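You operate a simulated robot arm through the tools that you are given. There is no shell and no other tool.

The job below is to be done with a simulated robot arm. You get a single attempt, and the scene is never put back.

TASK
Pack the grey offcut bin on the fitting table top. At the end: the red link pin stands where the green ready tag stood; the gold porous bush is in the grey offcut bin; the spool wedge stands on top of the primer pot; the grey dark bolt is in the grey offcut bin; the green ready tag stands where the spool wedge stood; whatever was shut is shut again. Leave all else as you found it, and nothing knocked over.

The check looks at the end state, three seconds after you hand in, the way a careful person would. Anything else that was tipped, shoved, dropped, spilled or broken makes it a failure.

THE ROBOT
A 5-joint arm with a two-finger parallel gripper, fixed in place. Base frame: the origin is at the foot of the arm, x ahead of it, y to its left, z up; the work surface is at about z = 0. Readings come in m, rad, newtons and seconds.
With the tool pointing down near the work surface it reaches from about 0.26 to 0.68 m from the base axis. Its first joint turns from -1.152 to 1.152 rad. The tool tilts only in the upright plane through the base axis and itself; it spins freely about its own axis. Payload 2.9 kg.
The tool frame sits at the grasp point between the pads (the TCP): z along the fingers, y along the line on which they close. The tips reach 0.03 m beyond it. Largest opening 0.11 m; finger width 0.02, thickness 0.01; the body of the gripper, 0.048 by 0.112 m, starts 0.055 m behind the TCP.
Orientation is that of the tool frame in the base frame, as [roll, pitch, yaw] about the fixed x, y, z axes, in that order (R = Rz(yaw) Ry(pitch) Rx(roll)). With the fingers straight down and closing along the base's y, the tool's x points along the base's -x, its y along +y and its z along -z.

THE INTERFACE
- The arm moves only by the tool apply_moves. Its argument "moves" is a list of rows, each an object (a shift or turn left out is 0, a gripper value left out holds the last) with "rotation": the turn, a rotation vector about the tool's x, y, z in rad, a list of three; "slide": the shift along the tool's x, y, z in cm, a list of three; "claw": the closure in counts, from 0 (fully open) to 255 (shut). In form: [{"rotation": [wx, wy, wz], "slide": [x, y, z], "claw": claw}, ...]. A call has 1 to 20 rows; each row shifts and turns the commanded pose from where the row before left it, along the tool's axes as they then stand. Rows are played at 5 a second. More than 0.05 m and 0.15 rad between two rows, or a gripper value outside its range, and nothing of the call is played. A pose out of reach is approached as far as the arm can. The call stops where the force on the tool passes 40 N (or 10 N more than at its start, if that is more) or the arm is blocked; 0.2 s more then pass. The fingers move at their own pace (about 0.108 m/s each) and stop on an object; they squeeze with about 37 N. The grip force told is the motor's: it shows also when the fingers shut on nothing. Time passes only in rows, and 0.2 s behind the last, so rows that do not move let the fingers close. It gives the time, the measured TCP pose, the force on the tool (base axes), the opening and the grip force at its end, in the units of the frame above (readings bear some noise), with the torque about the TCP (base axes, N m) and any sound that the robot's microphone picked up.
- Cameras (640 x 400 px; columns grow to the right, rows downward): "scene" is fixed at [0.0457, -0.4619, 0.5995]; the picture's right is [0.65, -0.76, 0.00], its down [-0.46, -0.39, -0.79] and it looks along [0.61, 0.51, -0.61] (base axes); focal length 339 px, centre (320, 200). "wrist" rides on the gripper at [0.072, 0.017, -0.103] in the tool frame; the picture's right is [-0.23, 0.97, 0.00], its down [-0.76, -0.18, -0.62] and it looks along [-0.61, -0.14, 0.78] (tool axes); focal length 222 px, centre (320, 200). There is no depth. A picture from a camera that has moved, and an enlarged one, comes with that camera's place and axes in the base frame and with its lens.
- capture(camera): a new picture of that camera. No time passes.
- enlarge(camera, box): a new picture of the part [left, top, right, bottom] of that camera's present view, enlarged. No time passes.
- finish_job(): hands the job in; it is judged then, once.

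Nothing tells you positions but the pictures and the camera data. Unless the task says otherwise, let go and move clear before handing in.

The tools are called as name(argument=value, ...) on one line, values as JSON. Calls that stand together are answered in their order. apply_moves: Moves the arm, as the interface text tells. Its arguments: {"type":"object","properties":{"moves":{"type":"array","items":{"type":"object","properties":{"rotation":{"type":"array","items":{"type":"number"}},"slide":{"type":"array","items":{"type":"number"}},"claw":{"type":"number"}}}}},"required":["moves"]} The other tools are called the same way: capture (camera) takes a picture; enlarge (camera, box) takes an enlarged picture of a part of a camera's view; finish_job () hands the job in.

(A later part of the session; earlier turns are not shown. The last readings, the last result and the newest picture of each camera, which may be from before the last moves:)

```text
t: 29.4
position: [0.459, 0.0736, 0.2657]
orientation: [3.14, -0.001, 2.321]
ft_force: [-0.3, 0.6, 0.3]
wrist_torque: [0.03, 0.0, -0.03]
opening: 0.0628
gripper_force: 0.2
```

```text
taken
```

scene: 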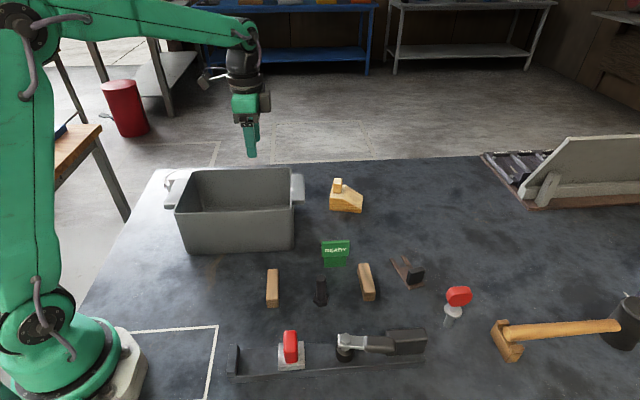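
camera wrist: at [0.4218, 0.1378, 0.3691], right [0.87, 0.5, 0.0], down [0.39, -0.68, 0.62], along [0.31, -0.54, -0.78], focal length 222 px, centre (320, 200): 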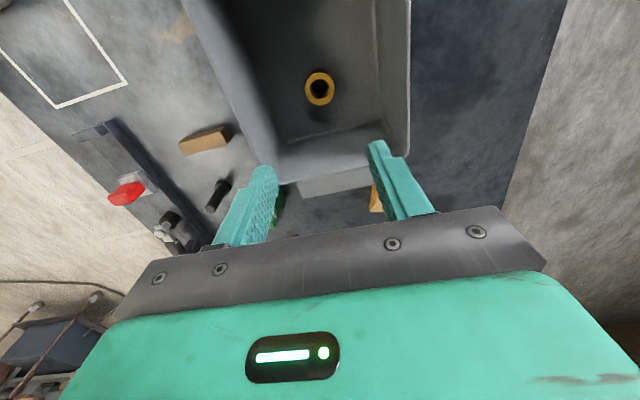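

The bush stands upright on the bin floor and nothing else has moved. Next is the dark bolt near (0.37, -0.19). I will move above it and check the alignment.

apply_moves(moves=[{"slide": [-2.18, -4.01, 0.5]}, {"slide": [-2.18, -4.01, 0.5]}, {"slide": [-2.18, -4.01, 0.5]}, {"slide": [-2.18, -4.01, 1]}, {"slide": [-2.18, -4.01, 2]}, {"slide": [-2.18, -4.01, 2]}, {}])

capture(camera="wrist")

capture(camera="scene")

```text
t: 31.0
position: [0.372, -0.1845, 0.201]
orientation: [-3.141, 0.001, 2.322]
ft_force: [-0.1, 0.2, -0.4]
wrist_torque: [0.04, -0.01, 0.01]
opening: 0.0624
gripper_force: 0.0
```

```text
taken
camera wrist: at [0.3344, -0.1207, 0.3048], right [0.87, 0.5, 0.0], down [0.39, -0.68, 0.62], along [0.31, -0.54, -0.78], focal length 222 px, centre (320, 200)
```

wrist: 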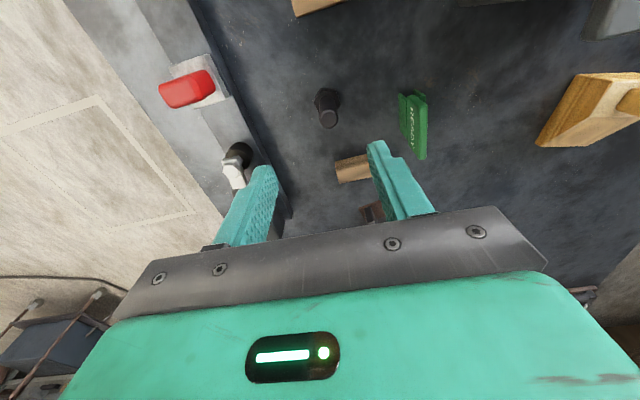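

```text
taken
```

scene: 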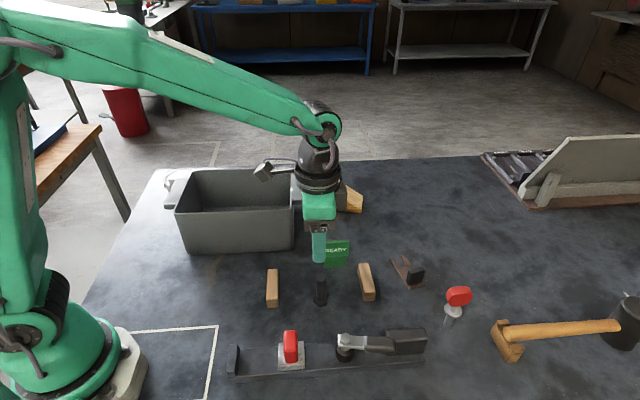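

enlarge(camera="wrist", box=[250, 60, 450, 190])

enlarge(camera="scene", box=[260, 225, 380, 315])

```text
3.08 times, centred on (350, 125) of wrist
camera zoom: at [0.3344, -0.1207, 0.3048], right [0.87, 0.5, 0.0], down [0.39, -0.68, 0.62], along [0.31, -0.54, -0.78], focal length 684 px, centre (228, 431)
```

zoom: 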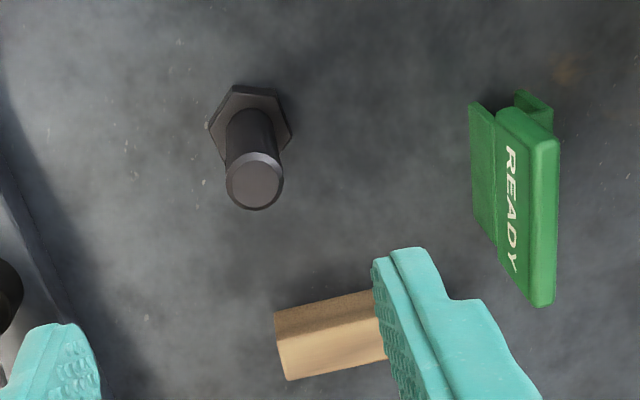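

```text
4.44 times, centred on (320, 270) of scene
camera zoom: at [0.0457, -0.4619, 0.5995], right [0.65, -0.76, 0.0], down [-0.46, -0.39, -0.79], along [0.61, 0.51, -0.61], focal length 1508 px, centre (320, -111)
```

zoom: 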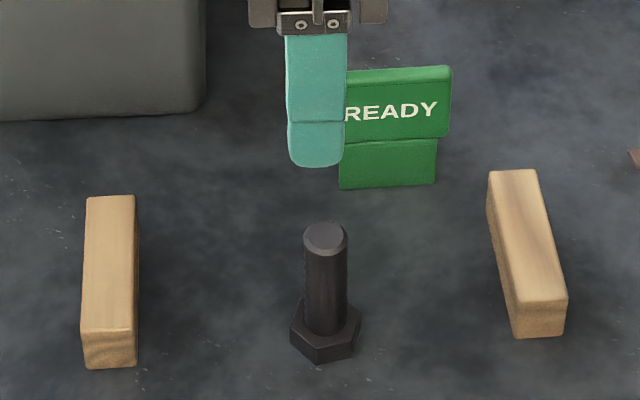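

The bolt stands on its hex head at about (0.380, -0.182), about 7.8 cm tall with a 1.9 cm shank. I will shift about 8 mm to centre on it and descend around the shank.

apply_moves(moves=[{"slide": [-0.29, 0.75, 2]}, {"slide": [0, 0, 3]}, {"slide": [0, 0, 3]}, {}])

enlarge(camera="wrist", box=[220, 70, 420, 220])

enlarge(camera="scene", box=[260, 225, 380, 315])

```text
t: 32.0
position: [0.3794, -0.181, 0.1211]
orientation: [-3.141, 0.0, 2.321]
ft_force: [-0.5, 0.8, 1.4]
wrist_torque: [0.03, 0.03, -0.02]
opening: 0.0625
gripper_force: 0.0
```

```text
2.67 times, centred on (320, 145) of wrist
camera zoom: at [0.3422, -0.1166, 0.2245], right [0.87, 0.5, 0.0], down [0.39, -0.68, 0.62], along [0.31, -0.54, -0.78], focal length 592 px, centre (320, 347)
```

zoom: 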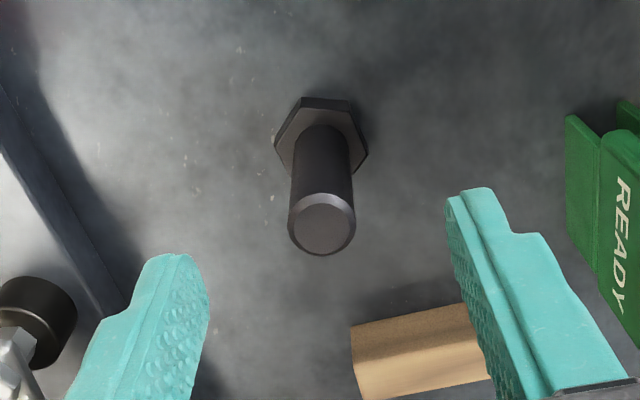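

```text
4.44 times, centred on (320, 270) of scene
camera zoom: at [0.0457, -0.4619, 0.5995], right [0.65, -0.76, 0.0], down [-0.46, -0.39, -0.79], along [0.61, 0.51, -0.61], focal length 1508 px, centre (320, -111)
```

zoom: 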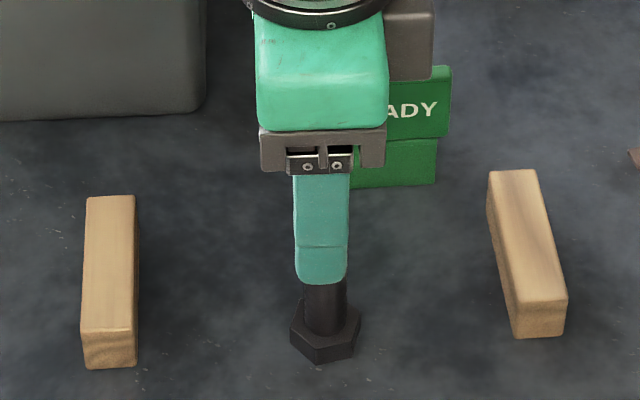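

The bolt's top is where it should be for a centred grasp. I will descend to about z = 0.055 and close fully.

apply_moves(moves=[{"slide": [0, 0, 2.5]}, {"slide": [0, 0, 2.5]}, {"slide": [0, 0, 1.5]}, {}, {"claw": 255}, {}, {}, {}])

capture(camera="wrist")

enlarge(camera="scene", box=[260, 225, 380, 315])

```text
t: 33.8
position: [0.3767, -0.1821, 0.0569]
orientation: [-3.141, 0.0, 2.32]
ft_force: [-0.3, 0.3, 0.3]
wrist_torque: [0.01, -0.02, -0.01]
opening: 0.0197
gripper_force: 37.2
```

```text
taken
camera wrist: at [0.3408, -0.1176, 0.1597], right [0.87, 0.5, 0.0], down [0.39, -0.68, 0.62], along [0.31, -0.54, -0.78], focal length 222 px, centre (320, 200)
```

wrist: 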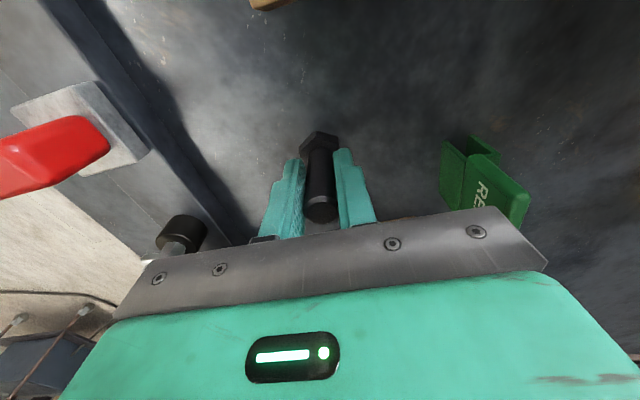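

```text
4.44 times, centred on (320, 270) of scene
camera zoom: at [0.0457, -0.4619, 0.5995], right [0.65, -0.76, 0.0], down [-0.46, -0.39, -0.79], along [0.61, 0.51, -0.61], focal length 1508 px, centre (320, -111)
```

zoom: 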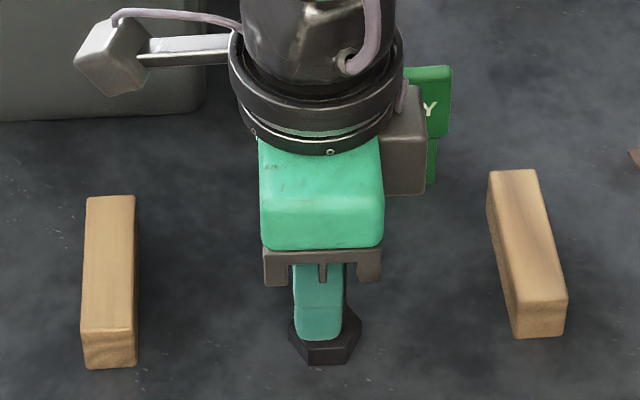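

The bolt's shank is held at 2 cm with full force. I will lift it clear and carry it over the bin, just left of the middle.

apply_moves(moves=[{"slide": [0, 0, -1]}, {"slide": [0, 0, -3]}, {"slide": [0, 0, -4]}, {"slide": [0, 0, -4]}, {"slide": [0, 0, -4]}, {"slide": [0, 0, -4]}, {"slide": [2.9, 3.354, 0]}, {"slide": [2.9, 3.354, 0]}, {"slide": [2.9, 3.354, 0]}, {"slide": [2.9, 3.354, 0]}, {"slide": [2.9, 3.354, 0]}, {"slide": [2.9, 3.354, 0]}, {"slide": [2.9, 3.354, 0]}, {}])

capture(camera="wrist")

capture(camera="scene")

```text
t: 36.8
position: [0.4141, 0.129, 0.2563]
orientation: [3.141, 0.0, 2.321]
ft_force: [0.1, 0.0, -2.2]
wrist_torque: [0.03, 0.01, 0.01]
opening: 0.0196
gripper_force: 37.2
```

```text
taken
camera wrist: at [0.3762, 0.1926, 0.3595], right [0.87, 0.5, 0.0], down [0.39, -0.68, 0.62], along [0.31, -0.54, -0.78], focal length 222 px, centre (320, 200)
```

wrist: 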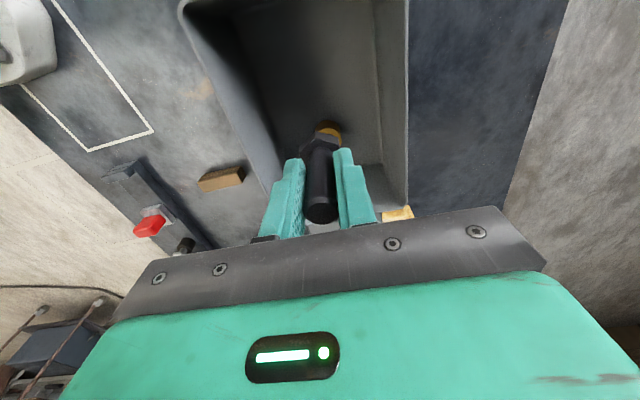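

```text
taken
```

scene: 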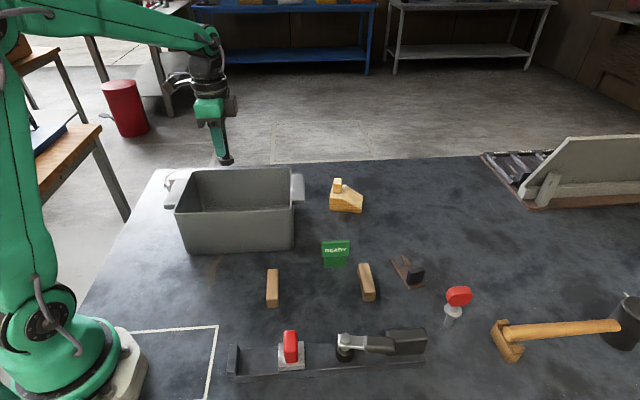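

The bolt hangs over the bin beside the bush, with about 3 cm between them. I will lower it to just above the floor.

apply_moves(moves=[{"slide": [0, 0, 4]}, {"slide": [0, 0, 4]}, {"slide": [0, 0, 4]}, {"slide": [0, 0, 3.5]}, {"slide": [0, 0, 2]}, {"slide": [0, 0, 1.3]}, {}])

capture(camera="wrist")

capture(camera="scene")

```text
t: 38.4
position: [0.4129, 0.1276, 0.0674]
orientation: [-3.139, -0.001, 2.321]
ft_force: [0.2, 0.4, -1.5]
wrist_torque: [0.03, 0.01, 0.0]
opening: 0.0198
gripper_force: 36.9
```

```text
taken
camera wrist: at [0.3751, 0.1914, 0.1703], right [0.87, 0.5, 0.0], down [0.39, -0.68, 0.62], along [0.31, -0.54, -0.78], focal length 222 px, centre (320, 200)
```

wrist: 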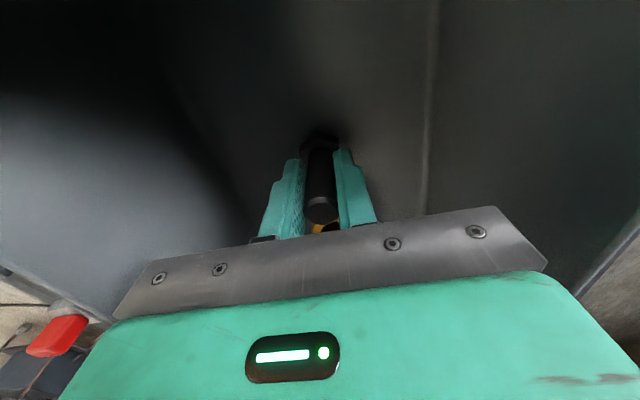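

```text
taken
```

scene: 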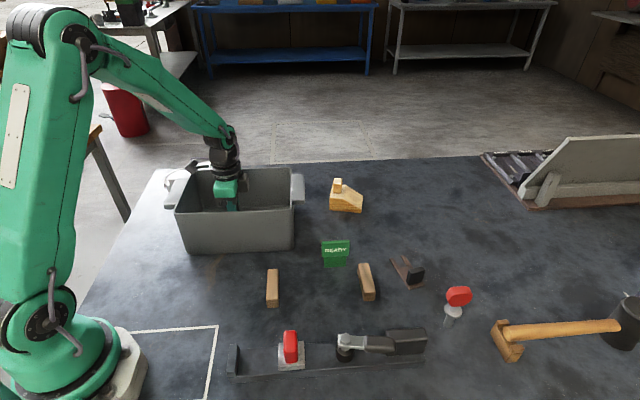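

apply_moves(moves=[{"slide": [0, 0, 0.3]}, {}])

apply_moves(moves=[{"slide": [0, 0, 0.2]}, {}])

```text
t: 39.0
position: [0.4115, 0.1271, 0.0658]
orientation: [-3.141, 0.0, 2.321]
ft_force: [-0.1, -0.4, -2.2]
wrist_torque: [0.03, 0.0, -0.01]
opening: 0.0196
gripper_force: 36.7
```

```text
t: 39.6
position: [0.4122, 0.1272, 0.0631]
orientation: [3.141, 0.0, 2.319]
ft_force: [0.3, -0.2, -2.2]
wrist_torque: [-0.01, 0.0, -0.05]
opening: 0.0196
gripper_force: 36.7
```

The gripper still carries the bolt's weight, so the head is not quite on the floor. I will keep lowering in 2 mm steps.

apply_moves(moves=[{"slide": [0, 0, 0.15]}, {}])

apply_moves(moves=[{"slide": [0, 0, 0.15]}, {}])

```text
t: 40.2
position: [0.412, 0.1271, 0.0621]
orientation: [3.14, 0.002, 2.323]
ft_force: [-0.4, 0.3, -1.4]
wrist_torque: [0.02, 0.01, -0.02]
opening: 0.0195
gripper_force: 37.2
```

```text
t: 40.8
position: [0.4118, 0.1283, 0.061]
orientation: [-3.141, -0.001, 2.323]
ft_force: [-2.1, -0.1, 1.2]
wrist_torque: [0.01, 0.06, -0.02]
opening: 0.0199
gripper_force: 36.9
```

The force has turned positive, so the bolt's head is on the bin floor. I will release it and rise.

apply_moves(moves=[{"claw": 140}, {}, {}, {"slide": [0, 0, -2]}, {"slide": [0, 0, -4]}, {"slide": [0, 0, -4.5]}, {"slide": [0, 0, -4.5]}, {"slide": [0, 0, -4.5]}, {"slide": [0, 0, -2]}])

capture(camera="wrist")

capture(camera="scene")

```text
t: 42.8
position: [0.4113, 0.1278, 0.2746]
orientation: [3.141, 0.0, 2.322]
ft_force: [0.4, -0.5, 0.4]
wrist_torque: [0.02, 0.01, 0.0]
opening: 0.0496
gripper_force: 0.1
```

```text
taken
camera wrist: at [0.3755, 0.1918, 0.3788], right [0.87, 0.5, 0.0], down [0.39, -0.68, 0.62], along [0.31, -0.54, -0.78], focal length 222 px, centre (320, 200)
```

wrist: 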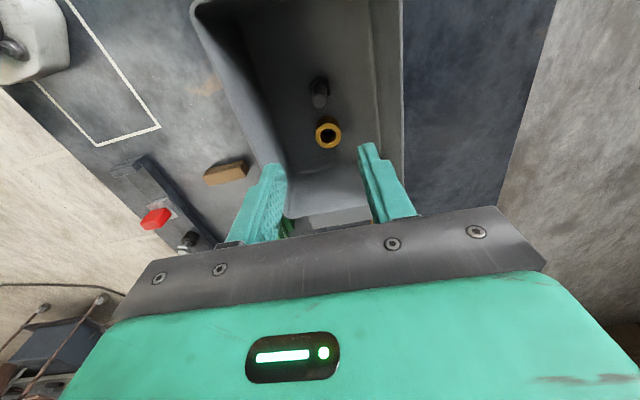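

```text
taken
```

scene: 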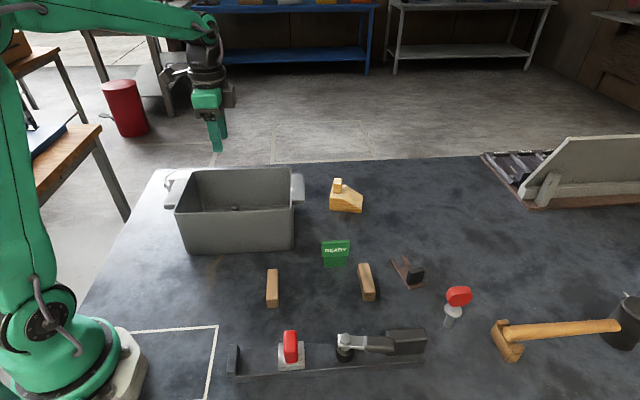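

Both bin items stand on the bin floor. Before moving the wedge I want a close look at the top of the primer pot and the block on its rim, so I will turn the camera toward it.

apply_moves(moves=[{"rotation": [0, 0, -0.145]}, {"rotation": [0, 0, -0.145]}, {"rotation": [0, 0, -0.145]}, {"rotation": [0, 0, -0.145]}, {"rotation": [0, 0, -0.145]}, {"rotation": [0, 0, -0.145]}, {"rotation": [0, 0, -0.145]}, {"rotation": [0, 0, -0.145]}, {"rotation": [0, 0, -0.145]}, {"rotation": [0, 0, -0.145]}, {"rotation": [0, 0, -0.145]}, {"rotation": [0, 0, -0.145]}, {"rotation": [0, 0, -0.145]}, {"rotation": [0, 0, -0.145]}, {"rotation": [0, 0, -0.14]}, {"slide": [-4, 0.66, 1.0]}, {"slide": [-4, 0.66, 1.0]}, {"slide": [-4, 0.66, 1.0]}, {"slide": [-4, 0.66, 1.0]}, {}])

capture(camera="wrist")

enlarge(camera="wrist", box=[260, 60, 420, 210])

```text
t: 47.0
position: [0.422, 0.2902, 0.2339]
orientation: [3.14, 0.0, -1.791]
ft_force: [0.0, 0.1, 0.8]
wrist_torque: [-0.01, 0.01, -0.04]
opening: 0.0496
gripper_force: 0.1
```

```text
taken
camera wrist: at [0.3884, 0.2227, 0.3383], right [-0.9, 0.43, 0.0], down [0.34, 0.7, 0.62], along [0.27, 0.56, -0.78], focal length 222 px, centre (320, 200)
```

wrist: 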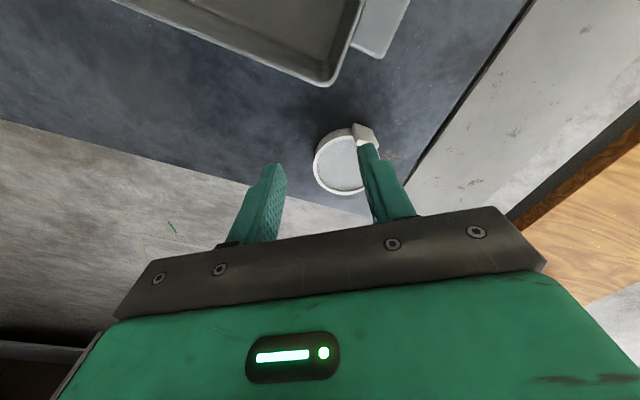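

```text
2.67 times, centred on (340, 135) of wrist
camera zoom: at [0.3884, 0.2227, 0.3383], right [-0.9, 0.43, 0.0], down [0.34, 0.7, 0.62], along [0.27, 0.56, -0.78], focal length 592 px, centre (267, 373)
```

zoom: 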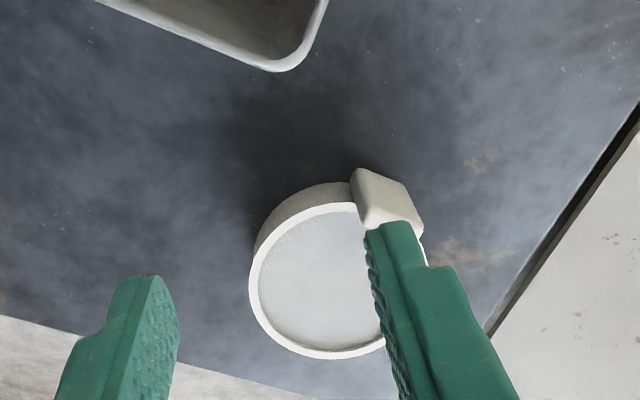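

The pot's rim is clear, and the block on its near side looks taller than the rim. I will enlarge it further to judge its height and how far it intrudes.

enlarge(camera="wrist", box=[305, 110, 385, 160])

enlarge(camera="scene", box=[160, 160, 220, 200])

```text
8.00 times, centred on (345, 135) of wrist
camera zoom: at [0.3884, 0.2227, 0.3383], right [-0.9, 0.43, 0.0], down [0.34, 0.7, 0.62], along [0.27, 0.56, -0.78], focal length 1777 px, centre (120, 720)
```

zoom: 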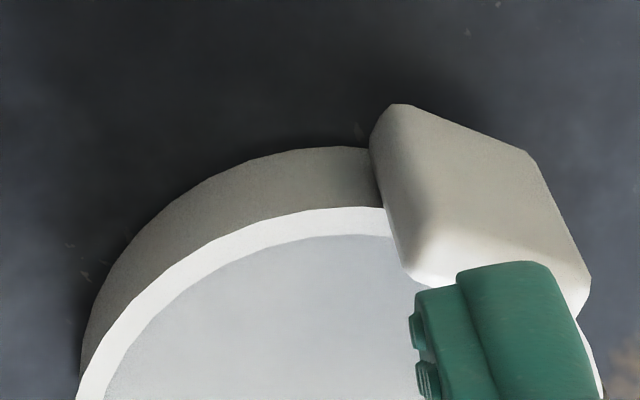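

```text
10.00 times, centred on (190, 180) of scene
camera zoom: at [0.0457, -0.4618, 0.5995], right [0.65, -0.76, 0.0], down [-0.46, -0.39, -0.79], along [0.61, 0.51, -0.61], focal length 3392 px, centre (1620, 400)
```

zoom: 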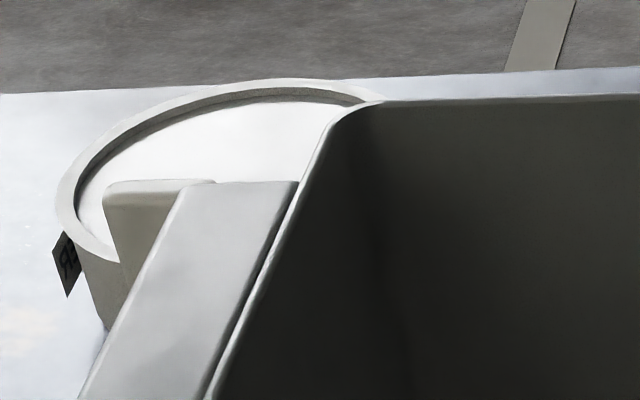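

The block on the pot's rim rises about 2 cm above it, on the side facing the base, and the wedge will fit beside it with its long side parallel to the block. Now I go to the wedge, turning so that the fingers close along its length on the knob.

apply_moves(moves=[{"rotation": [0, 0, 0.137]}, {"rotation": [0, 0, 0.137]}, {"rotation": [0, 0, 0.137]}, {"rotation": [0, 0, 0.137]}, {"rotation": [0, 0, 0.137]}, {"rotation": [0, 0, 0.135]}, {"slide": [-0.72, -4.24, 0]}, {"slide": [-0.72, -4.24, 0]}, {"slide": [-0.72, -4.24, 0]}, {"slide": [-0.72, -4.24, 0.5]}, {"slide": [-0.72, -4.24, 0.5]}, {"slide": [-0.72, -4.24, 1]}, {"slide": [-0.72, -4.24, 1.5]}, {"slide": [-0.72, -4.24, 1.5]}, {"slide": [-0.72, -4.24, 1.5]}, {}])

capture(camera="wrist")

enlarge(camera="wrist", box=[230, 60, 410, 220])

capture(camera="scene")

```text
t: 50.4
position: [0.6636, -0.0084, 0.1706]
orientation: [3.141, 0.0, -2.612]
ft_force: [0.2, -1.1, 0.2]
wrist_torque: [0.03, 0.0, 0.0]
opening: 0.0495
gripper_force: 0.1
out of reach, approached as far as the arm can: row 15
```

```text
taken
camera wrist: at [0.5925, -0.0312, 0.2742], right [-0.3, 0.95, 0.0], down [0.75, 0.23, 0.62], along [0.59, 0.19, -0.78], focal length 222 px, centre (320, 200)
```

wrist: 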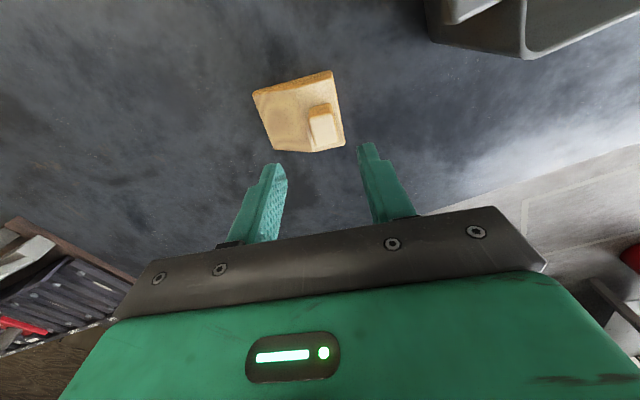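

```text
2.50 times, centred on (320, 140) of wrist
camera zoom: at [0.5925, -0.0312, 0.2742], right [-0.3, 0.95, 0.0], down [0.75, 0.23, 0.62], along [0.59, 0.19, -0.78], focal length 555 px, centre (320, 350)
```

zoom: 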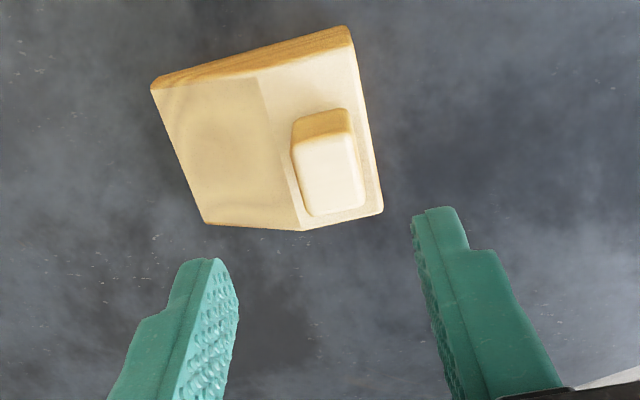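

```text
taken
```

scene: 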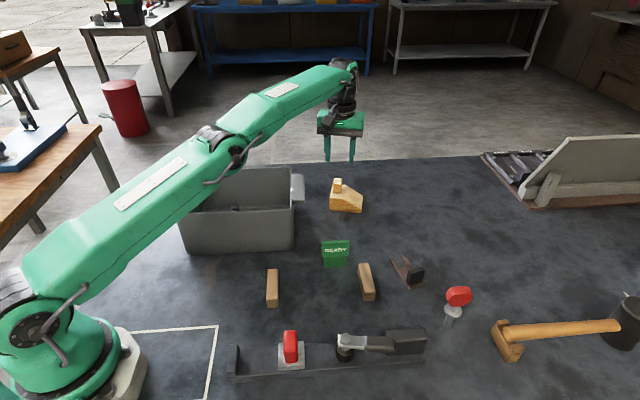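

The arm stopped a few millimetres short at this height because it is at the edge of its reach, which should grow lower down. The knob is at about (0.669, -0.003), so I will descend partway, staying above it, and re-measure.

apply_moves(moves=[{"slide": [0, 0.2, 2]}, {"slide": [0, 0.2, 2]}, {"slide": [0, 0, 1.2]}, {}])

enlarge(camera="wrist", box=[230, 60, 410, 220])

enlarge(camera="scene", box=[300, 110, 420, 230])

```text
t: 51.4
position: [0.6627, -0.0032, 0.1176]
orientation: [-3.141, 0.0, -2.61]
ft_force: [-0.9, 0.3, 0.1]
wrist_torque: [0.0, 0.0, 0.03]
opening: 0.0496
gripper_force: 0.1
```

```text
2.50 times, centred on (320, 140) of wrist
camera zoom: at [0.591, -0.0256, 0.2208], right [-0.3, 0.96, 0.0], down [0.75, 0.23, 0.62], along [0.6, 0.18, -0.78], focal length 555 px, centre (320, 350)
```

zoom: 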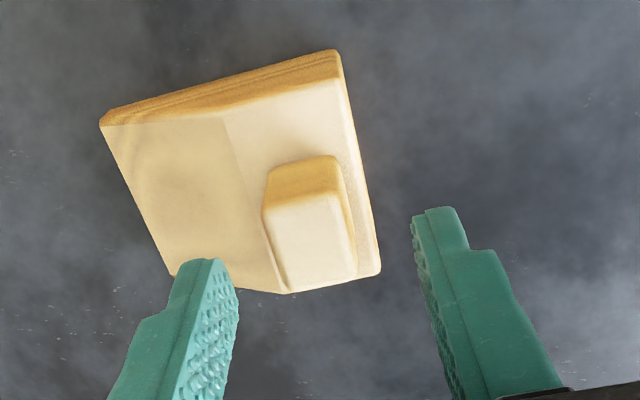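

```text
3.33 times, centred on (360, 170) of scene
camera zoom: at [0.0457, -0.4619, 0.5995], right [0.65, -0.76, 0.0], down [-0.46, -0.39, -0.79], along [0.61, 0.51, -0.61], focal length 1131 px, centre (187, 300)
```

zoom: 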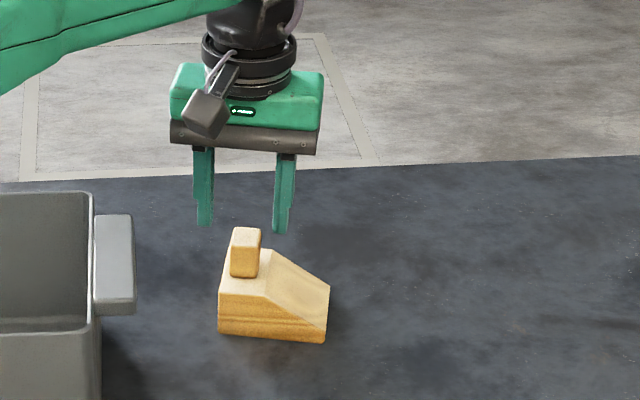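

The knob top measures at z ≈ 0.068 and (0.669, -0.004), about 6 mm from the current TCP. I will shift over it, descend to z ≈ 0.075 so the tips stay above the wedge's shoulder, and then check.

apply_moves(moves=[{"slide": [-0.5, -0.37, 0]}, {"slide": [0, 0, 1.5]}, {"slide": [0, 0, 1.5]}, {"slide": [0, 0, 1.2]}, {}])

enlarge(camera="wrist", box=[230, 80, 410, 240])

enlarge(camera="scene", box=[310, 150, 400, 220])

```text
t: 52.6
position: [0.6697, -0.0033, 0.0737]
orientation: [3.14, 0.001, -2.611]
ft_force: [0.4, -0.3, -0.6]
wrist_torque: [0.02, 0.03, -0.01]
opening: 0.0495
gripper_force: 0.0
```

```text
2.50 times, centred on (320, 160) of wrist
camera zoom: at [0.5981, -0.0265, 0.1785], right [-0.3, 0.96, 0.0], down [0.75, 0.23, 0.62], along [0.59, 0.18, -0.78], focal length 555 px, centre (320, 300)
```

zoom: 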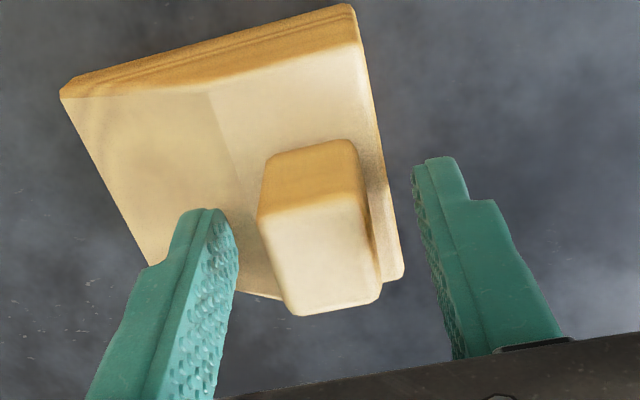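

```text
5.71 times, centred on (355, 185) of scene
camera zoom: at [0.0457, -0.4619, 0.5995], right [0.65, -0.76, 0.0], down [-0.46, -0.39, -0.79], along [0.61, 0.51, -0.61], focal length 1938 px, centre (120, 286)
```

zoom: 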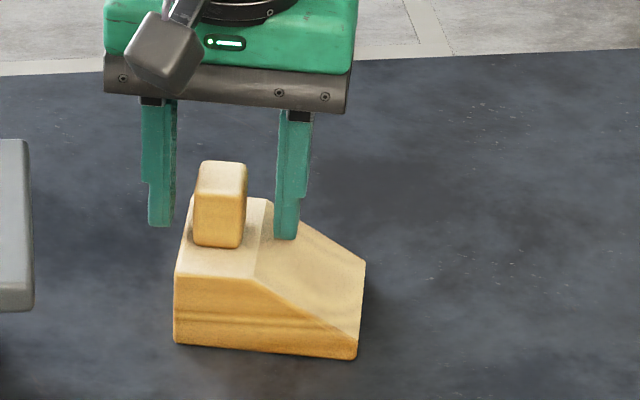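

The knob is centred between the fingers with the tips just above the wedge's shoulder. I will close fully, check, then lift a little.

apply_moves(moves=[{"claw": 255}, {}, {}, {}])

apply_moves(moves=[{"slide": [0, 0, -0.5]}, {"slide": [0, 0, -1]}, {"slide": [0, 0, -1.5]}, {}])

enlarge(camera="scene", box=[310, 150, 400, 220])

capture(camera="wrist")

```text
t: 53.6
position: [0.6693, -0.004, 0.0754]
orientation: [-3.141, -0.001, -2.611]
ft_force: [0.3, -0.6, -0.4]
wrist_torque: [-0.02, -0.05, 0.03]
opening: 0.0233
gripper_force: 36.6
```

```text
t: 54.6
position: [0.6698, -0.005, 0.1053]
orientation: [-3.141, 0.0, -2.611]
ft_force: [0.1, 0.0, -1.4]
wrist_torque: [0.05, -0.02, -0.01]
opening: 0.0235
gripper_force: 36.9
```

```text
5.71 times, centred on (355, 185) of scene
camera zoom: at [0.0457, -0.4619, 0.5995], right [0.65, -0.76, 0.0], down [-0.46, -0.39, -0.79], along [0.61, 0.51, -0.61], focal length 1938 px, centre (120, 286)
```

zoom: 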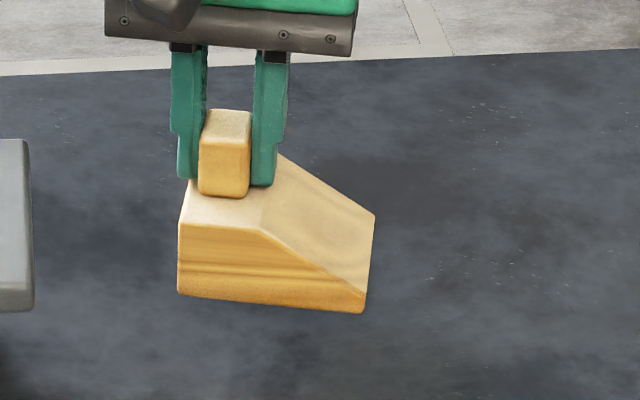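

```text
taken
camera wrist: at [0.5983, -0.0269, 0.2084], right [-0.3, 0.95, 0.0], down [0.75, 0.23, 0.62], along [0.6, 0.18, -0.78], focal length 222 px, centre (320, 200)
```

wrist: 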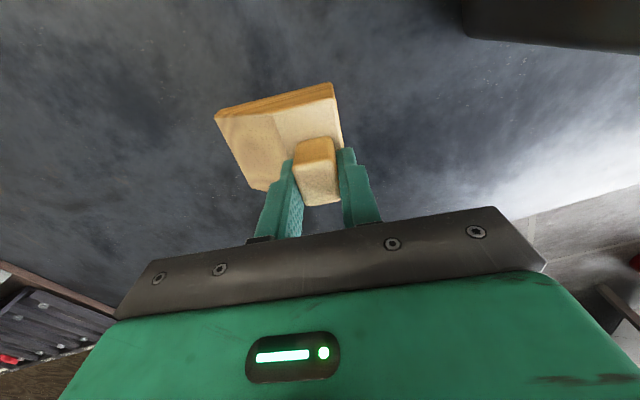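

The wedge is held level by its knob. Its footprint was centred near (0.681, -0.029), which is where the tag goes later. I will raise it while pulling in, then carry it around over the pot at a safe height above the bin.

apply_moves(moves=[{"slide": [0.5, 1.0, -2.5]}, {"slide": [0.5, 3.0, -3.5]}, {"slide": [0, 3.0, -3.5]}, {"slide": [0, 3.0, -3.5]}, {"slide": [0, 3.0, -3.5]}, {"slide": [0, 4.5, -1]}, {"slide": [0, 4.8, 0]}, {"slide": [0, 4.8, 0]}, {"slide": [0, 4.8, 0]}, {"slide": [-0.5, 4.8, 0]}, {"slide": [-0.5, 4.8, 0]}, {"slide": [0, 4.5, 0]}, {}])

capture(camera="wrist")

capture(camera="scene")

```text
t: 57.4
position: [0.4337, 0.3935, 0.2796]
orientation: [-3.14, 0.001, -2.611]
ft_force: [0.8, -0.1, -1.0]
wrist_torque: [0.05, 0.02, -0.02]
opening: 0.0236
gripper_force: 37.2
```

```text
taken
camera wrist: at [0.3636, 0.3705, 0.384], right [-0.3, 0.96, 0.0], down [0.75, 0.23, 0.62], along [0.6, 0.18, -0.78], focal length 222 px, centre (320, 200)
```

wrist: 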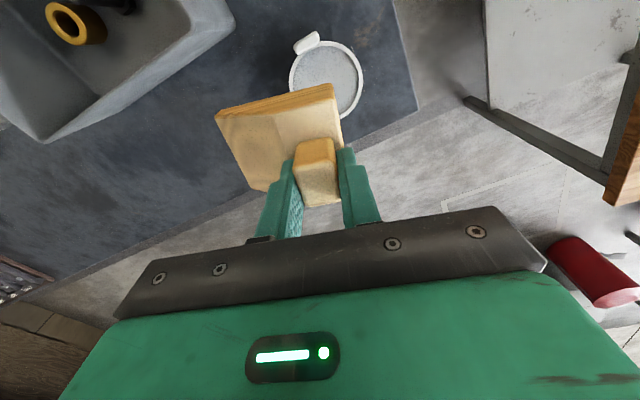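

```text
taken
```

scene: 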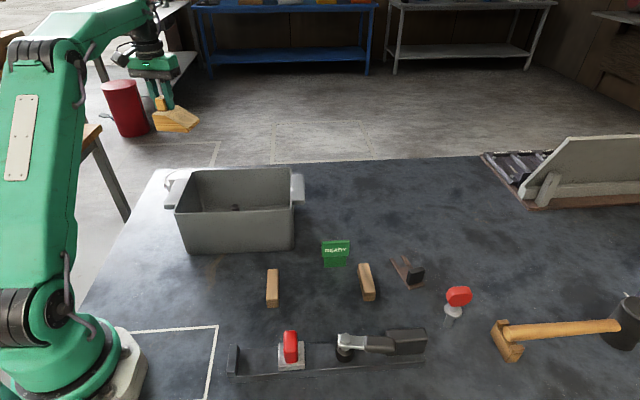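

The pot is visible just above the wedge in the wrist view. I will enlarge it to measure where it is.

enlarge(camera="wrist", box=[260, 10, 400, 130])

```text
3.33 times, centred on (330, 70) of wrist
camera zoom: at [0.3636, 0.3705, 0.384], right [-0.3, 0.96, 0.0], down [0.75, 0.23, 0.62], along [0.6, 0.18, -0.78], focal length 740 px, centre (287, 633)
```

zoom: 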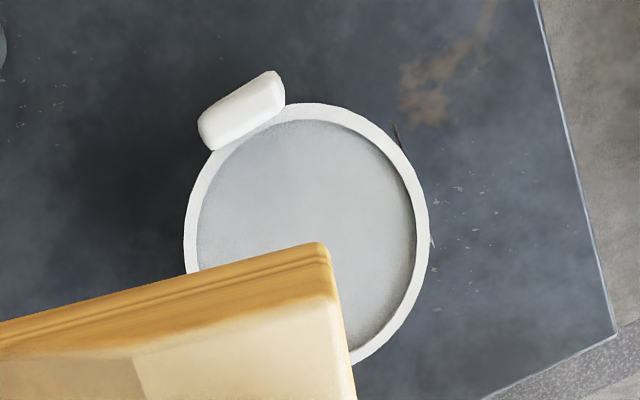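

From this near-vertical view the pot's centre is (0.425, 0.397), its rim radius is 5.2 cm, and the block's inner face is about 4.6 cm from the centre. I will shift the wedge over it, offset slightly away from the block, and descend partway.

apply_moves(moves=[{"slide": [-0.1, 1.8, 0]}, {"slide": [-0.07, 1.75, 0]}, {"slide": [0, 0, 3.5]}, {"slide": [0, 0, 3.5]}, {"slide": [0, 0, 3.5]}, {"slide": [0, 0, 2.5]}, {}])

capture(camera="wrist")

enlarge(camera="wrist", box=[200, 40, 440, 220])

enlarge(camera="scene", box=[130, 90, 270, 200])

```text
t: 59.0
position: [0.418, 0.4239, 0.151]
orientation: [-3.14, -0.001, -2.611]
ft_force: [0.0, -0.7, -0.6]
wrist_torque: [0.0, 0.03, -0.01]
opening: 0.0236
gripper_force: 37.1
```

```text
taken
camera wrist: at [0.3472, 0.4015, 0.2543], right [-0.3, 0.96, 0.0], down [0.75, 0.23, 0.62], along [0.6, 0.18, -0.78], focal length 222 px, centre (320, 200)
```

wrist: 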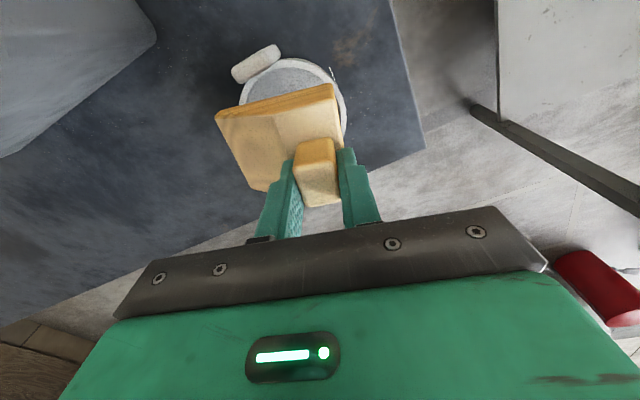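

```text
2.22 times, centred on (320, 130) of wrist
camera zoom: at [0.3472, 0.4015, 0.2543], right [-0.3, 0.96, 0.0], down [0.75, 0.23, 0.62], along [0.6, 0.18, -0.78], focal length 494 px, centre (320, 356)
```

zoom: 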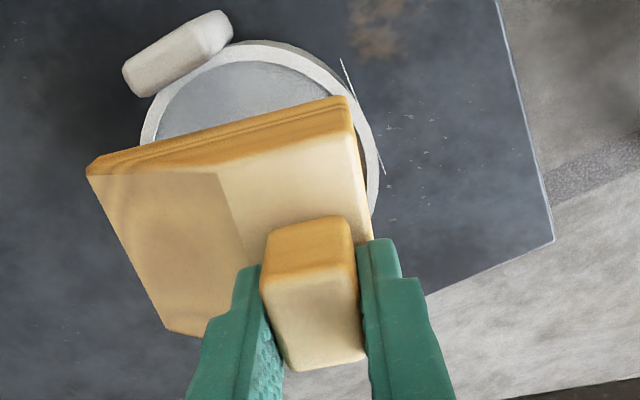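

```text
3.64 times, centred on (200, 145) of scene
camera zoom: at [0.0457, -0.4619, 0.5995], right [0.65, -0.76, 0.0], down [-0.46, -0.39, -0.79], along [0.61, 0.51, -0.61], focal length 1233 px, centre (756, 400)
```

zoom: 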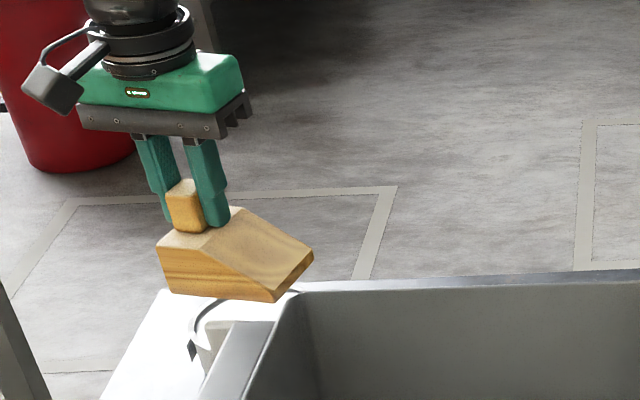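

The wedge is over the pot, about 3–4 mm toward its low end from centred, with about 1 cm clearance to the block. I will nudge it and lower to just above the rim.

apply_moves(moves=[{"slide": [-0.2, 0.35, 0]}, {"slide": [0, 0, 1.5]}, {"slide": [0, 0, 1.0]}, {}])

enlarge(camera="wrist", box=[200, 40, 440, 220])

enlarge(camera="scene", box=[140, 120, 240, 200])

```text
t: 60.0
position: [0.4189, 0.428, 0.1245]
orientation: [-3.14, 0.001, -2.611]
ft_force: [-0.4, 0.5, -1.1]
wrist_torque: [0.02, 0.0, -0.01]
opening: 0.0234
gripper_force: 36.8
```

```text
2.22 times, centred on (320, 130) of wrist
camera zoom: at [0.3467, 0.4055, 0.2283], right [-0.3, 0.95, 0.0], down [0.75, 0.23, 0.62], along [0.6, 0.18, -0.78], focal length 494 px, centre (320, 356)
```

zoom: 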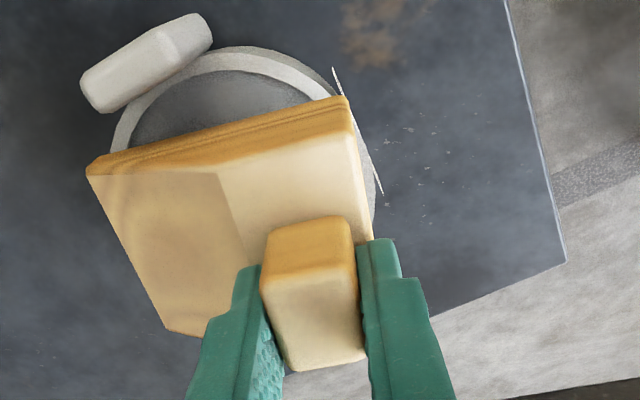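

```text
5.00 times, centred on (190, 160) of scene
camera zoom: at [0.0457, -0.4619, 0.5995], right [0.65, -0.76, 0.0], down [-0.46, -0.39, -0.79], along [0.61, 0.51, -0.61], focal length 1696 px, centre (970, 400)
```

zoom: 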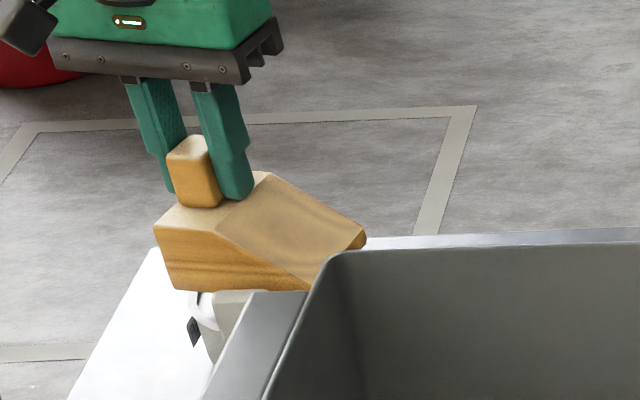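

The wedge is still level and lined up over the rim. I will lower in small steps until the rim takes the weight.

apply_moves(moves=[{"slide": [0, 0, 0.4]}, {"slide": [0, 0, 0.3]}, {}])

apply_moves(moves=[{"slide": [0, 0, 0.25]}, {}])

apply_moves(moves=[{"slide": [0, 0, 0.2]}, {}])

```text
t: 60.8
position: [0.419, 0.4274, 0.1181]
orientation: [-3.141, 0.0, -2.611]
ft_force: [0.2, -0.5, -1.4]
wrist_torque: [0.01, 0.02, 0.02]
opening: 0.0233
gripper_force: 37.2
```

```text
t: 61.4
position: [0.419, 0.4274, 0.1169]
orientation: [3.141, 0.001, -2.61]
ft_force: [-0.2, 0.3, -0.1]
wrist_torque: [0.05, 0.0, 0.02]
opening: 0.0232
gripper_force: 36.9
```

```text
t: 62.0
position: [0.4198, 0.4286, 0.1143]
orientation: [3.141, 0.0, -2.611]
ft_force: [0.7, -0.4, -1.0]
wrist_torque: [0.01, 0.03, -0.01]
opening: 0.0234
gripper_force: 36.9
```

apply_moves(moves=[{"slide": [0, 0, 0.2]}, {}])

apply_moves(moves=[{"slide": [0, 0, 0.2]}, {}])

enlarge(camera="wrist", box=[200, 40, 440, 220])

```text
t: 62.6
position: [0.4191, 0.4274, 0.1111]
orientation: [3.141, 0.0, -2.612]
ft_force: [-0.3, -0.5, -0.4]
wrist_torque: [-0.01, 0.03, -0.01]
opening: 0.0234
gripper_force: 37.2
```

```text
t: 63.2
position: [0.418, 0.4298, 0.1106]
orientation: [3.141, 0.0, -2.611]
ft_force: [1.2, -0.8, 1.0]
wrist_torque: [-0.12, 0.01, 0.03]
opening: 0.0233
gripper_force: 36.8
```

```text
2.22 times, centred on (320, 130) of wrist
camera zoom: at [0.3479, 0.4058, 0.2137], right [-0.3, 0.96, 0.0], down [0.75, 0.23, 0.62], along [0.6, 0.18, -0.78], focal length 494 px, centre (320, 356)
```

zoom: 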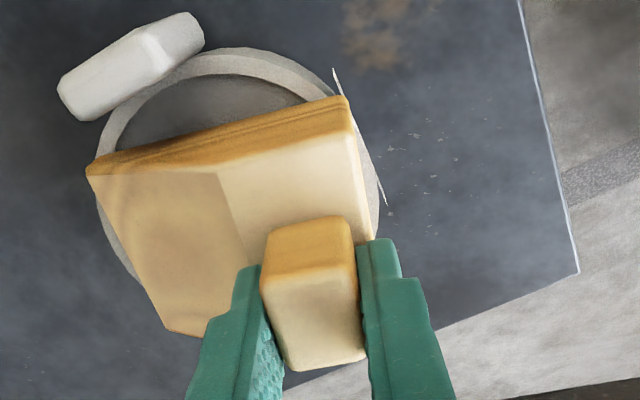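

The force and torque readings show first contact with the rim. One more small step to settle it, then I will check.

apply_moves(moves=[{"slide": [0, 0, 0.12]}, {}])

enlarge(camera="scene", box=[140, 120, 240, 200])

```text
t: 63.8
position: [0.4194, 0.4284, 0.1108]
orientation: [3.141, 0.002, -2.612]
ft_force: [-5.2, 0.6, 12.3]
wrist_torque: [-0.42, 0.68, -0.14]
opening: 0.023
gripper_force: 36.7
```

```text
5.00 times, centred on (190, 160) of scene
camera zoom: at [0.0457, -0.4619, 0.5995], right [0.65, -0.76, 0.0], down [-0.46, -0.39, -0.79], along [0.61, 0.51, -0.61], focal length 1696 px, centre (970, 400)
```

zoom: 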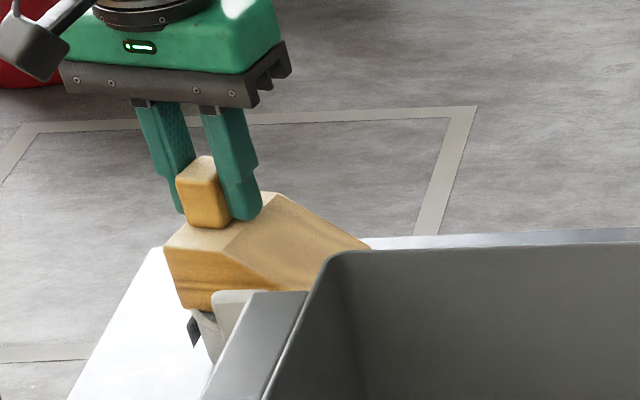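

The rim is now supporting the wedge, with slight extra push. I will ease off by a millimetre, open gently and let it settle.

apply_moves(moves=[{"slide": [0, 0, -0.12]}, {}])

apply_moves(moves=[{"claw": 190}, {}, {"claw": 160}, {}, {}])

enlarge(camera="wrist", box=[200, 40, 440, 220])

enlarge(camera="scene", box=[140, 120, 240, 200])

```text
t: 64.4
position: [0.4191, 0.4294, 0.1108]
orientation: [-3.141, 0.002, -2.611]
ft_force: [-0.7, 1.6, 5.5]
wrist_torque: [-0.12, 0.2, -0.05]
opening: 0.0233
gripper_force: 36.6
```

```text
t: 65.6
position: [0.4208, 0.4295, 0.1098]
orientation: [-3.141, 0.001, -2.611]
ft_force: [-0.2, 0.6, -0.1]
wrist_torque: [-0.01, 0.01, 0.01]
opening: 0.0411
gripper_force: 0.0
```

```text
2.22 times, centred on (320, 130) of wrist
camera zoom: at [0.348, 0.4056, 0.2135], right [-0.3, 0.95, 0.0], down [0.75, 0.23, 0.62], along [0.59, 0.18, -0.78], focal length 494 px, centre (320, 356)
```

zoom: 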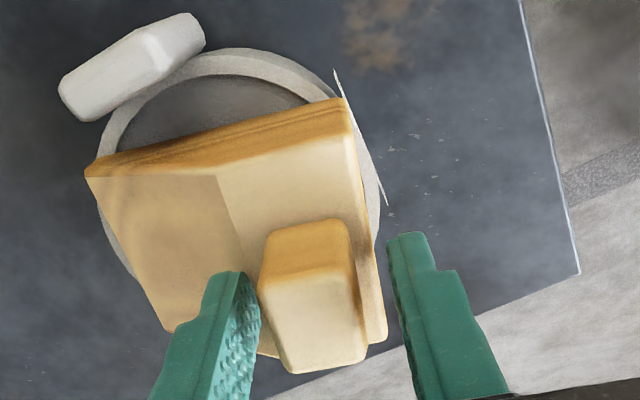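

```text
5.00 times, centred on (190, 160) of scene
camera zoom: at [0.0457, -0.4619, 0.5995], right [0.65, -0.76, 0.0], down [-0.46, -0.39, -0.79], along [0.61, 0.51, -0.61], focal length 1696 px, centre (970, 400)
```

zoom: 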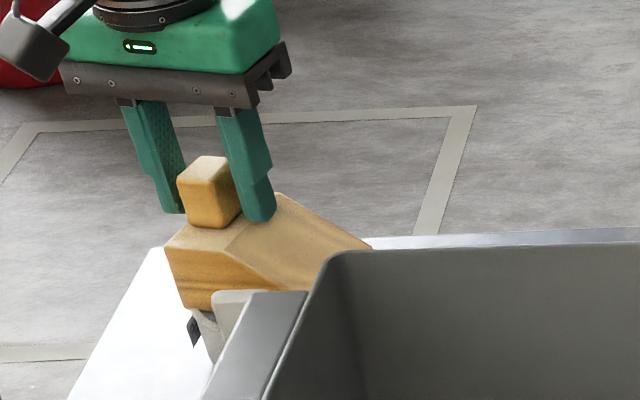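

The wedge rests steadily on the pot and the fingers are clear of the knob. I will rise straight up and check again.

apply_moves(moves=[{"slide": [0, 0, -1.5]}, {"slide": [0, 0, -3]}, {"slide": [0, 0, -4]}, {"slide": [0, 0, -4]}, {"slide": [0, 0, -4]}])

capture(camera="wrist")

capture(camera="scene")

enlarge(camera="wrist", box=[230, 20, 410, 180])

```text
t: 66.8
position: [0.4198, 0.43, 0.2765]
orientation: [3.141, -0.001, -2.611]
ft_force: [1.2, 0.4, -0.1]
wrist_torque: [-0.03, -0.01, 0.04]
opening: 0.0409
gripper_force: 0.0
```

```text
taken
camera wrist: at [0.3482, 0.4074, 0.3792], right [-0.3, 0.95, 0.0], down [0.75, 0.23, 0.62], along [0.59, 0.18, -0.78], focal length 222 px, centre (320, 200)
```

wrist: 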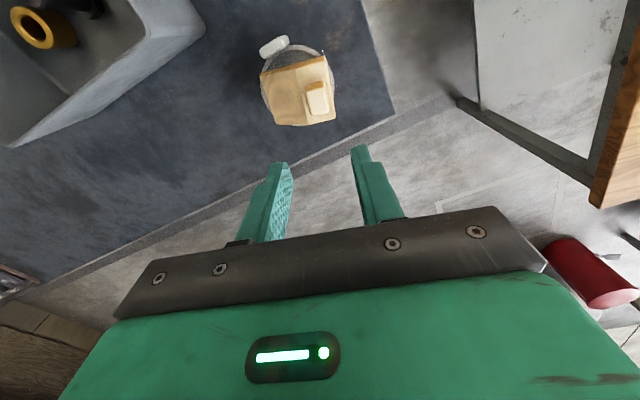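

```text
taken
```

scene: 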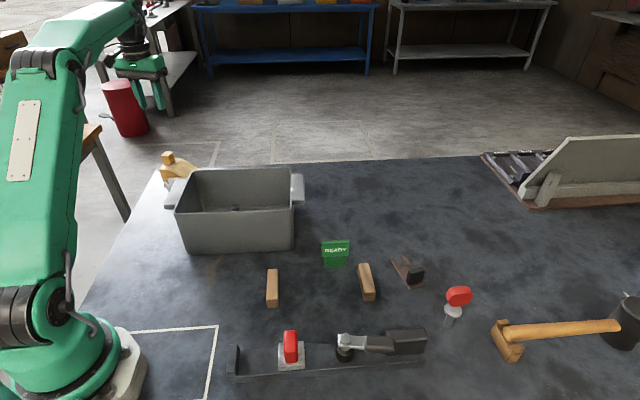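

```text
2.50 times, centred on (320, 100) of wrist
camera zoom: at [0.3482, 0.4074, 0.3792], right [-0.3, 0.95, 0.0], down [0.75, 0.23, 0.62], along [0.59, 0.18, -0.78], focal length 555 px, centre (320, 450)
```

zoom: 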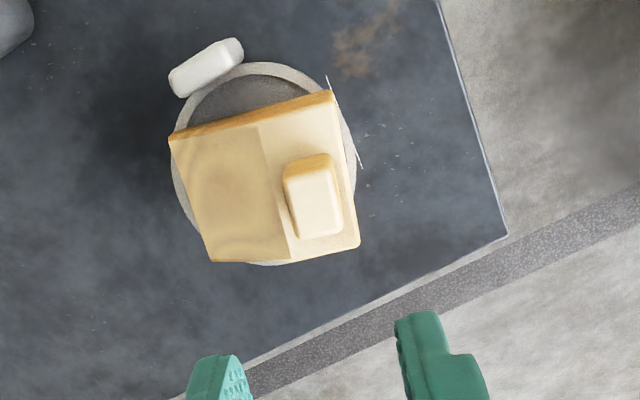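

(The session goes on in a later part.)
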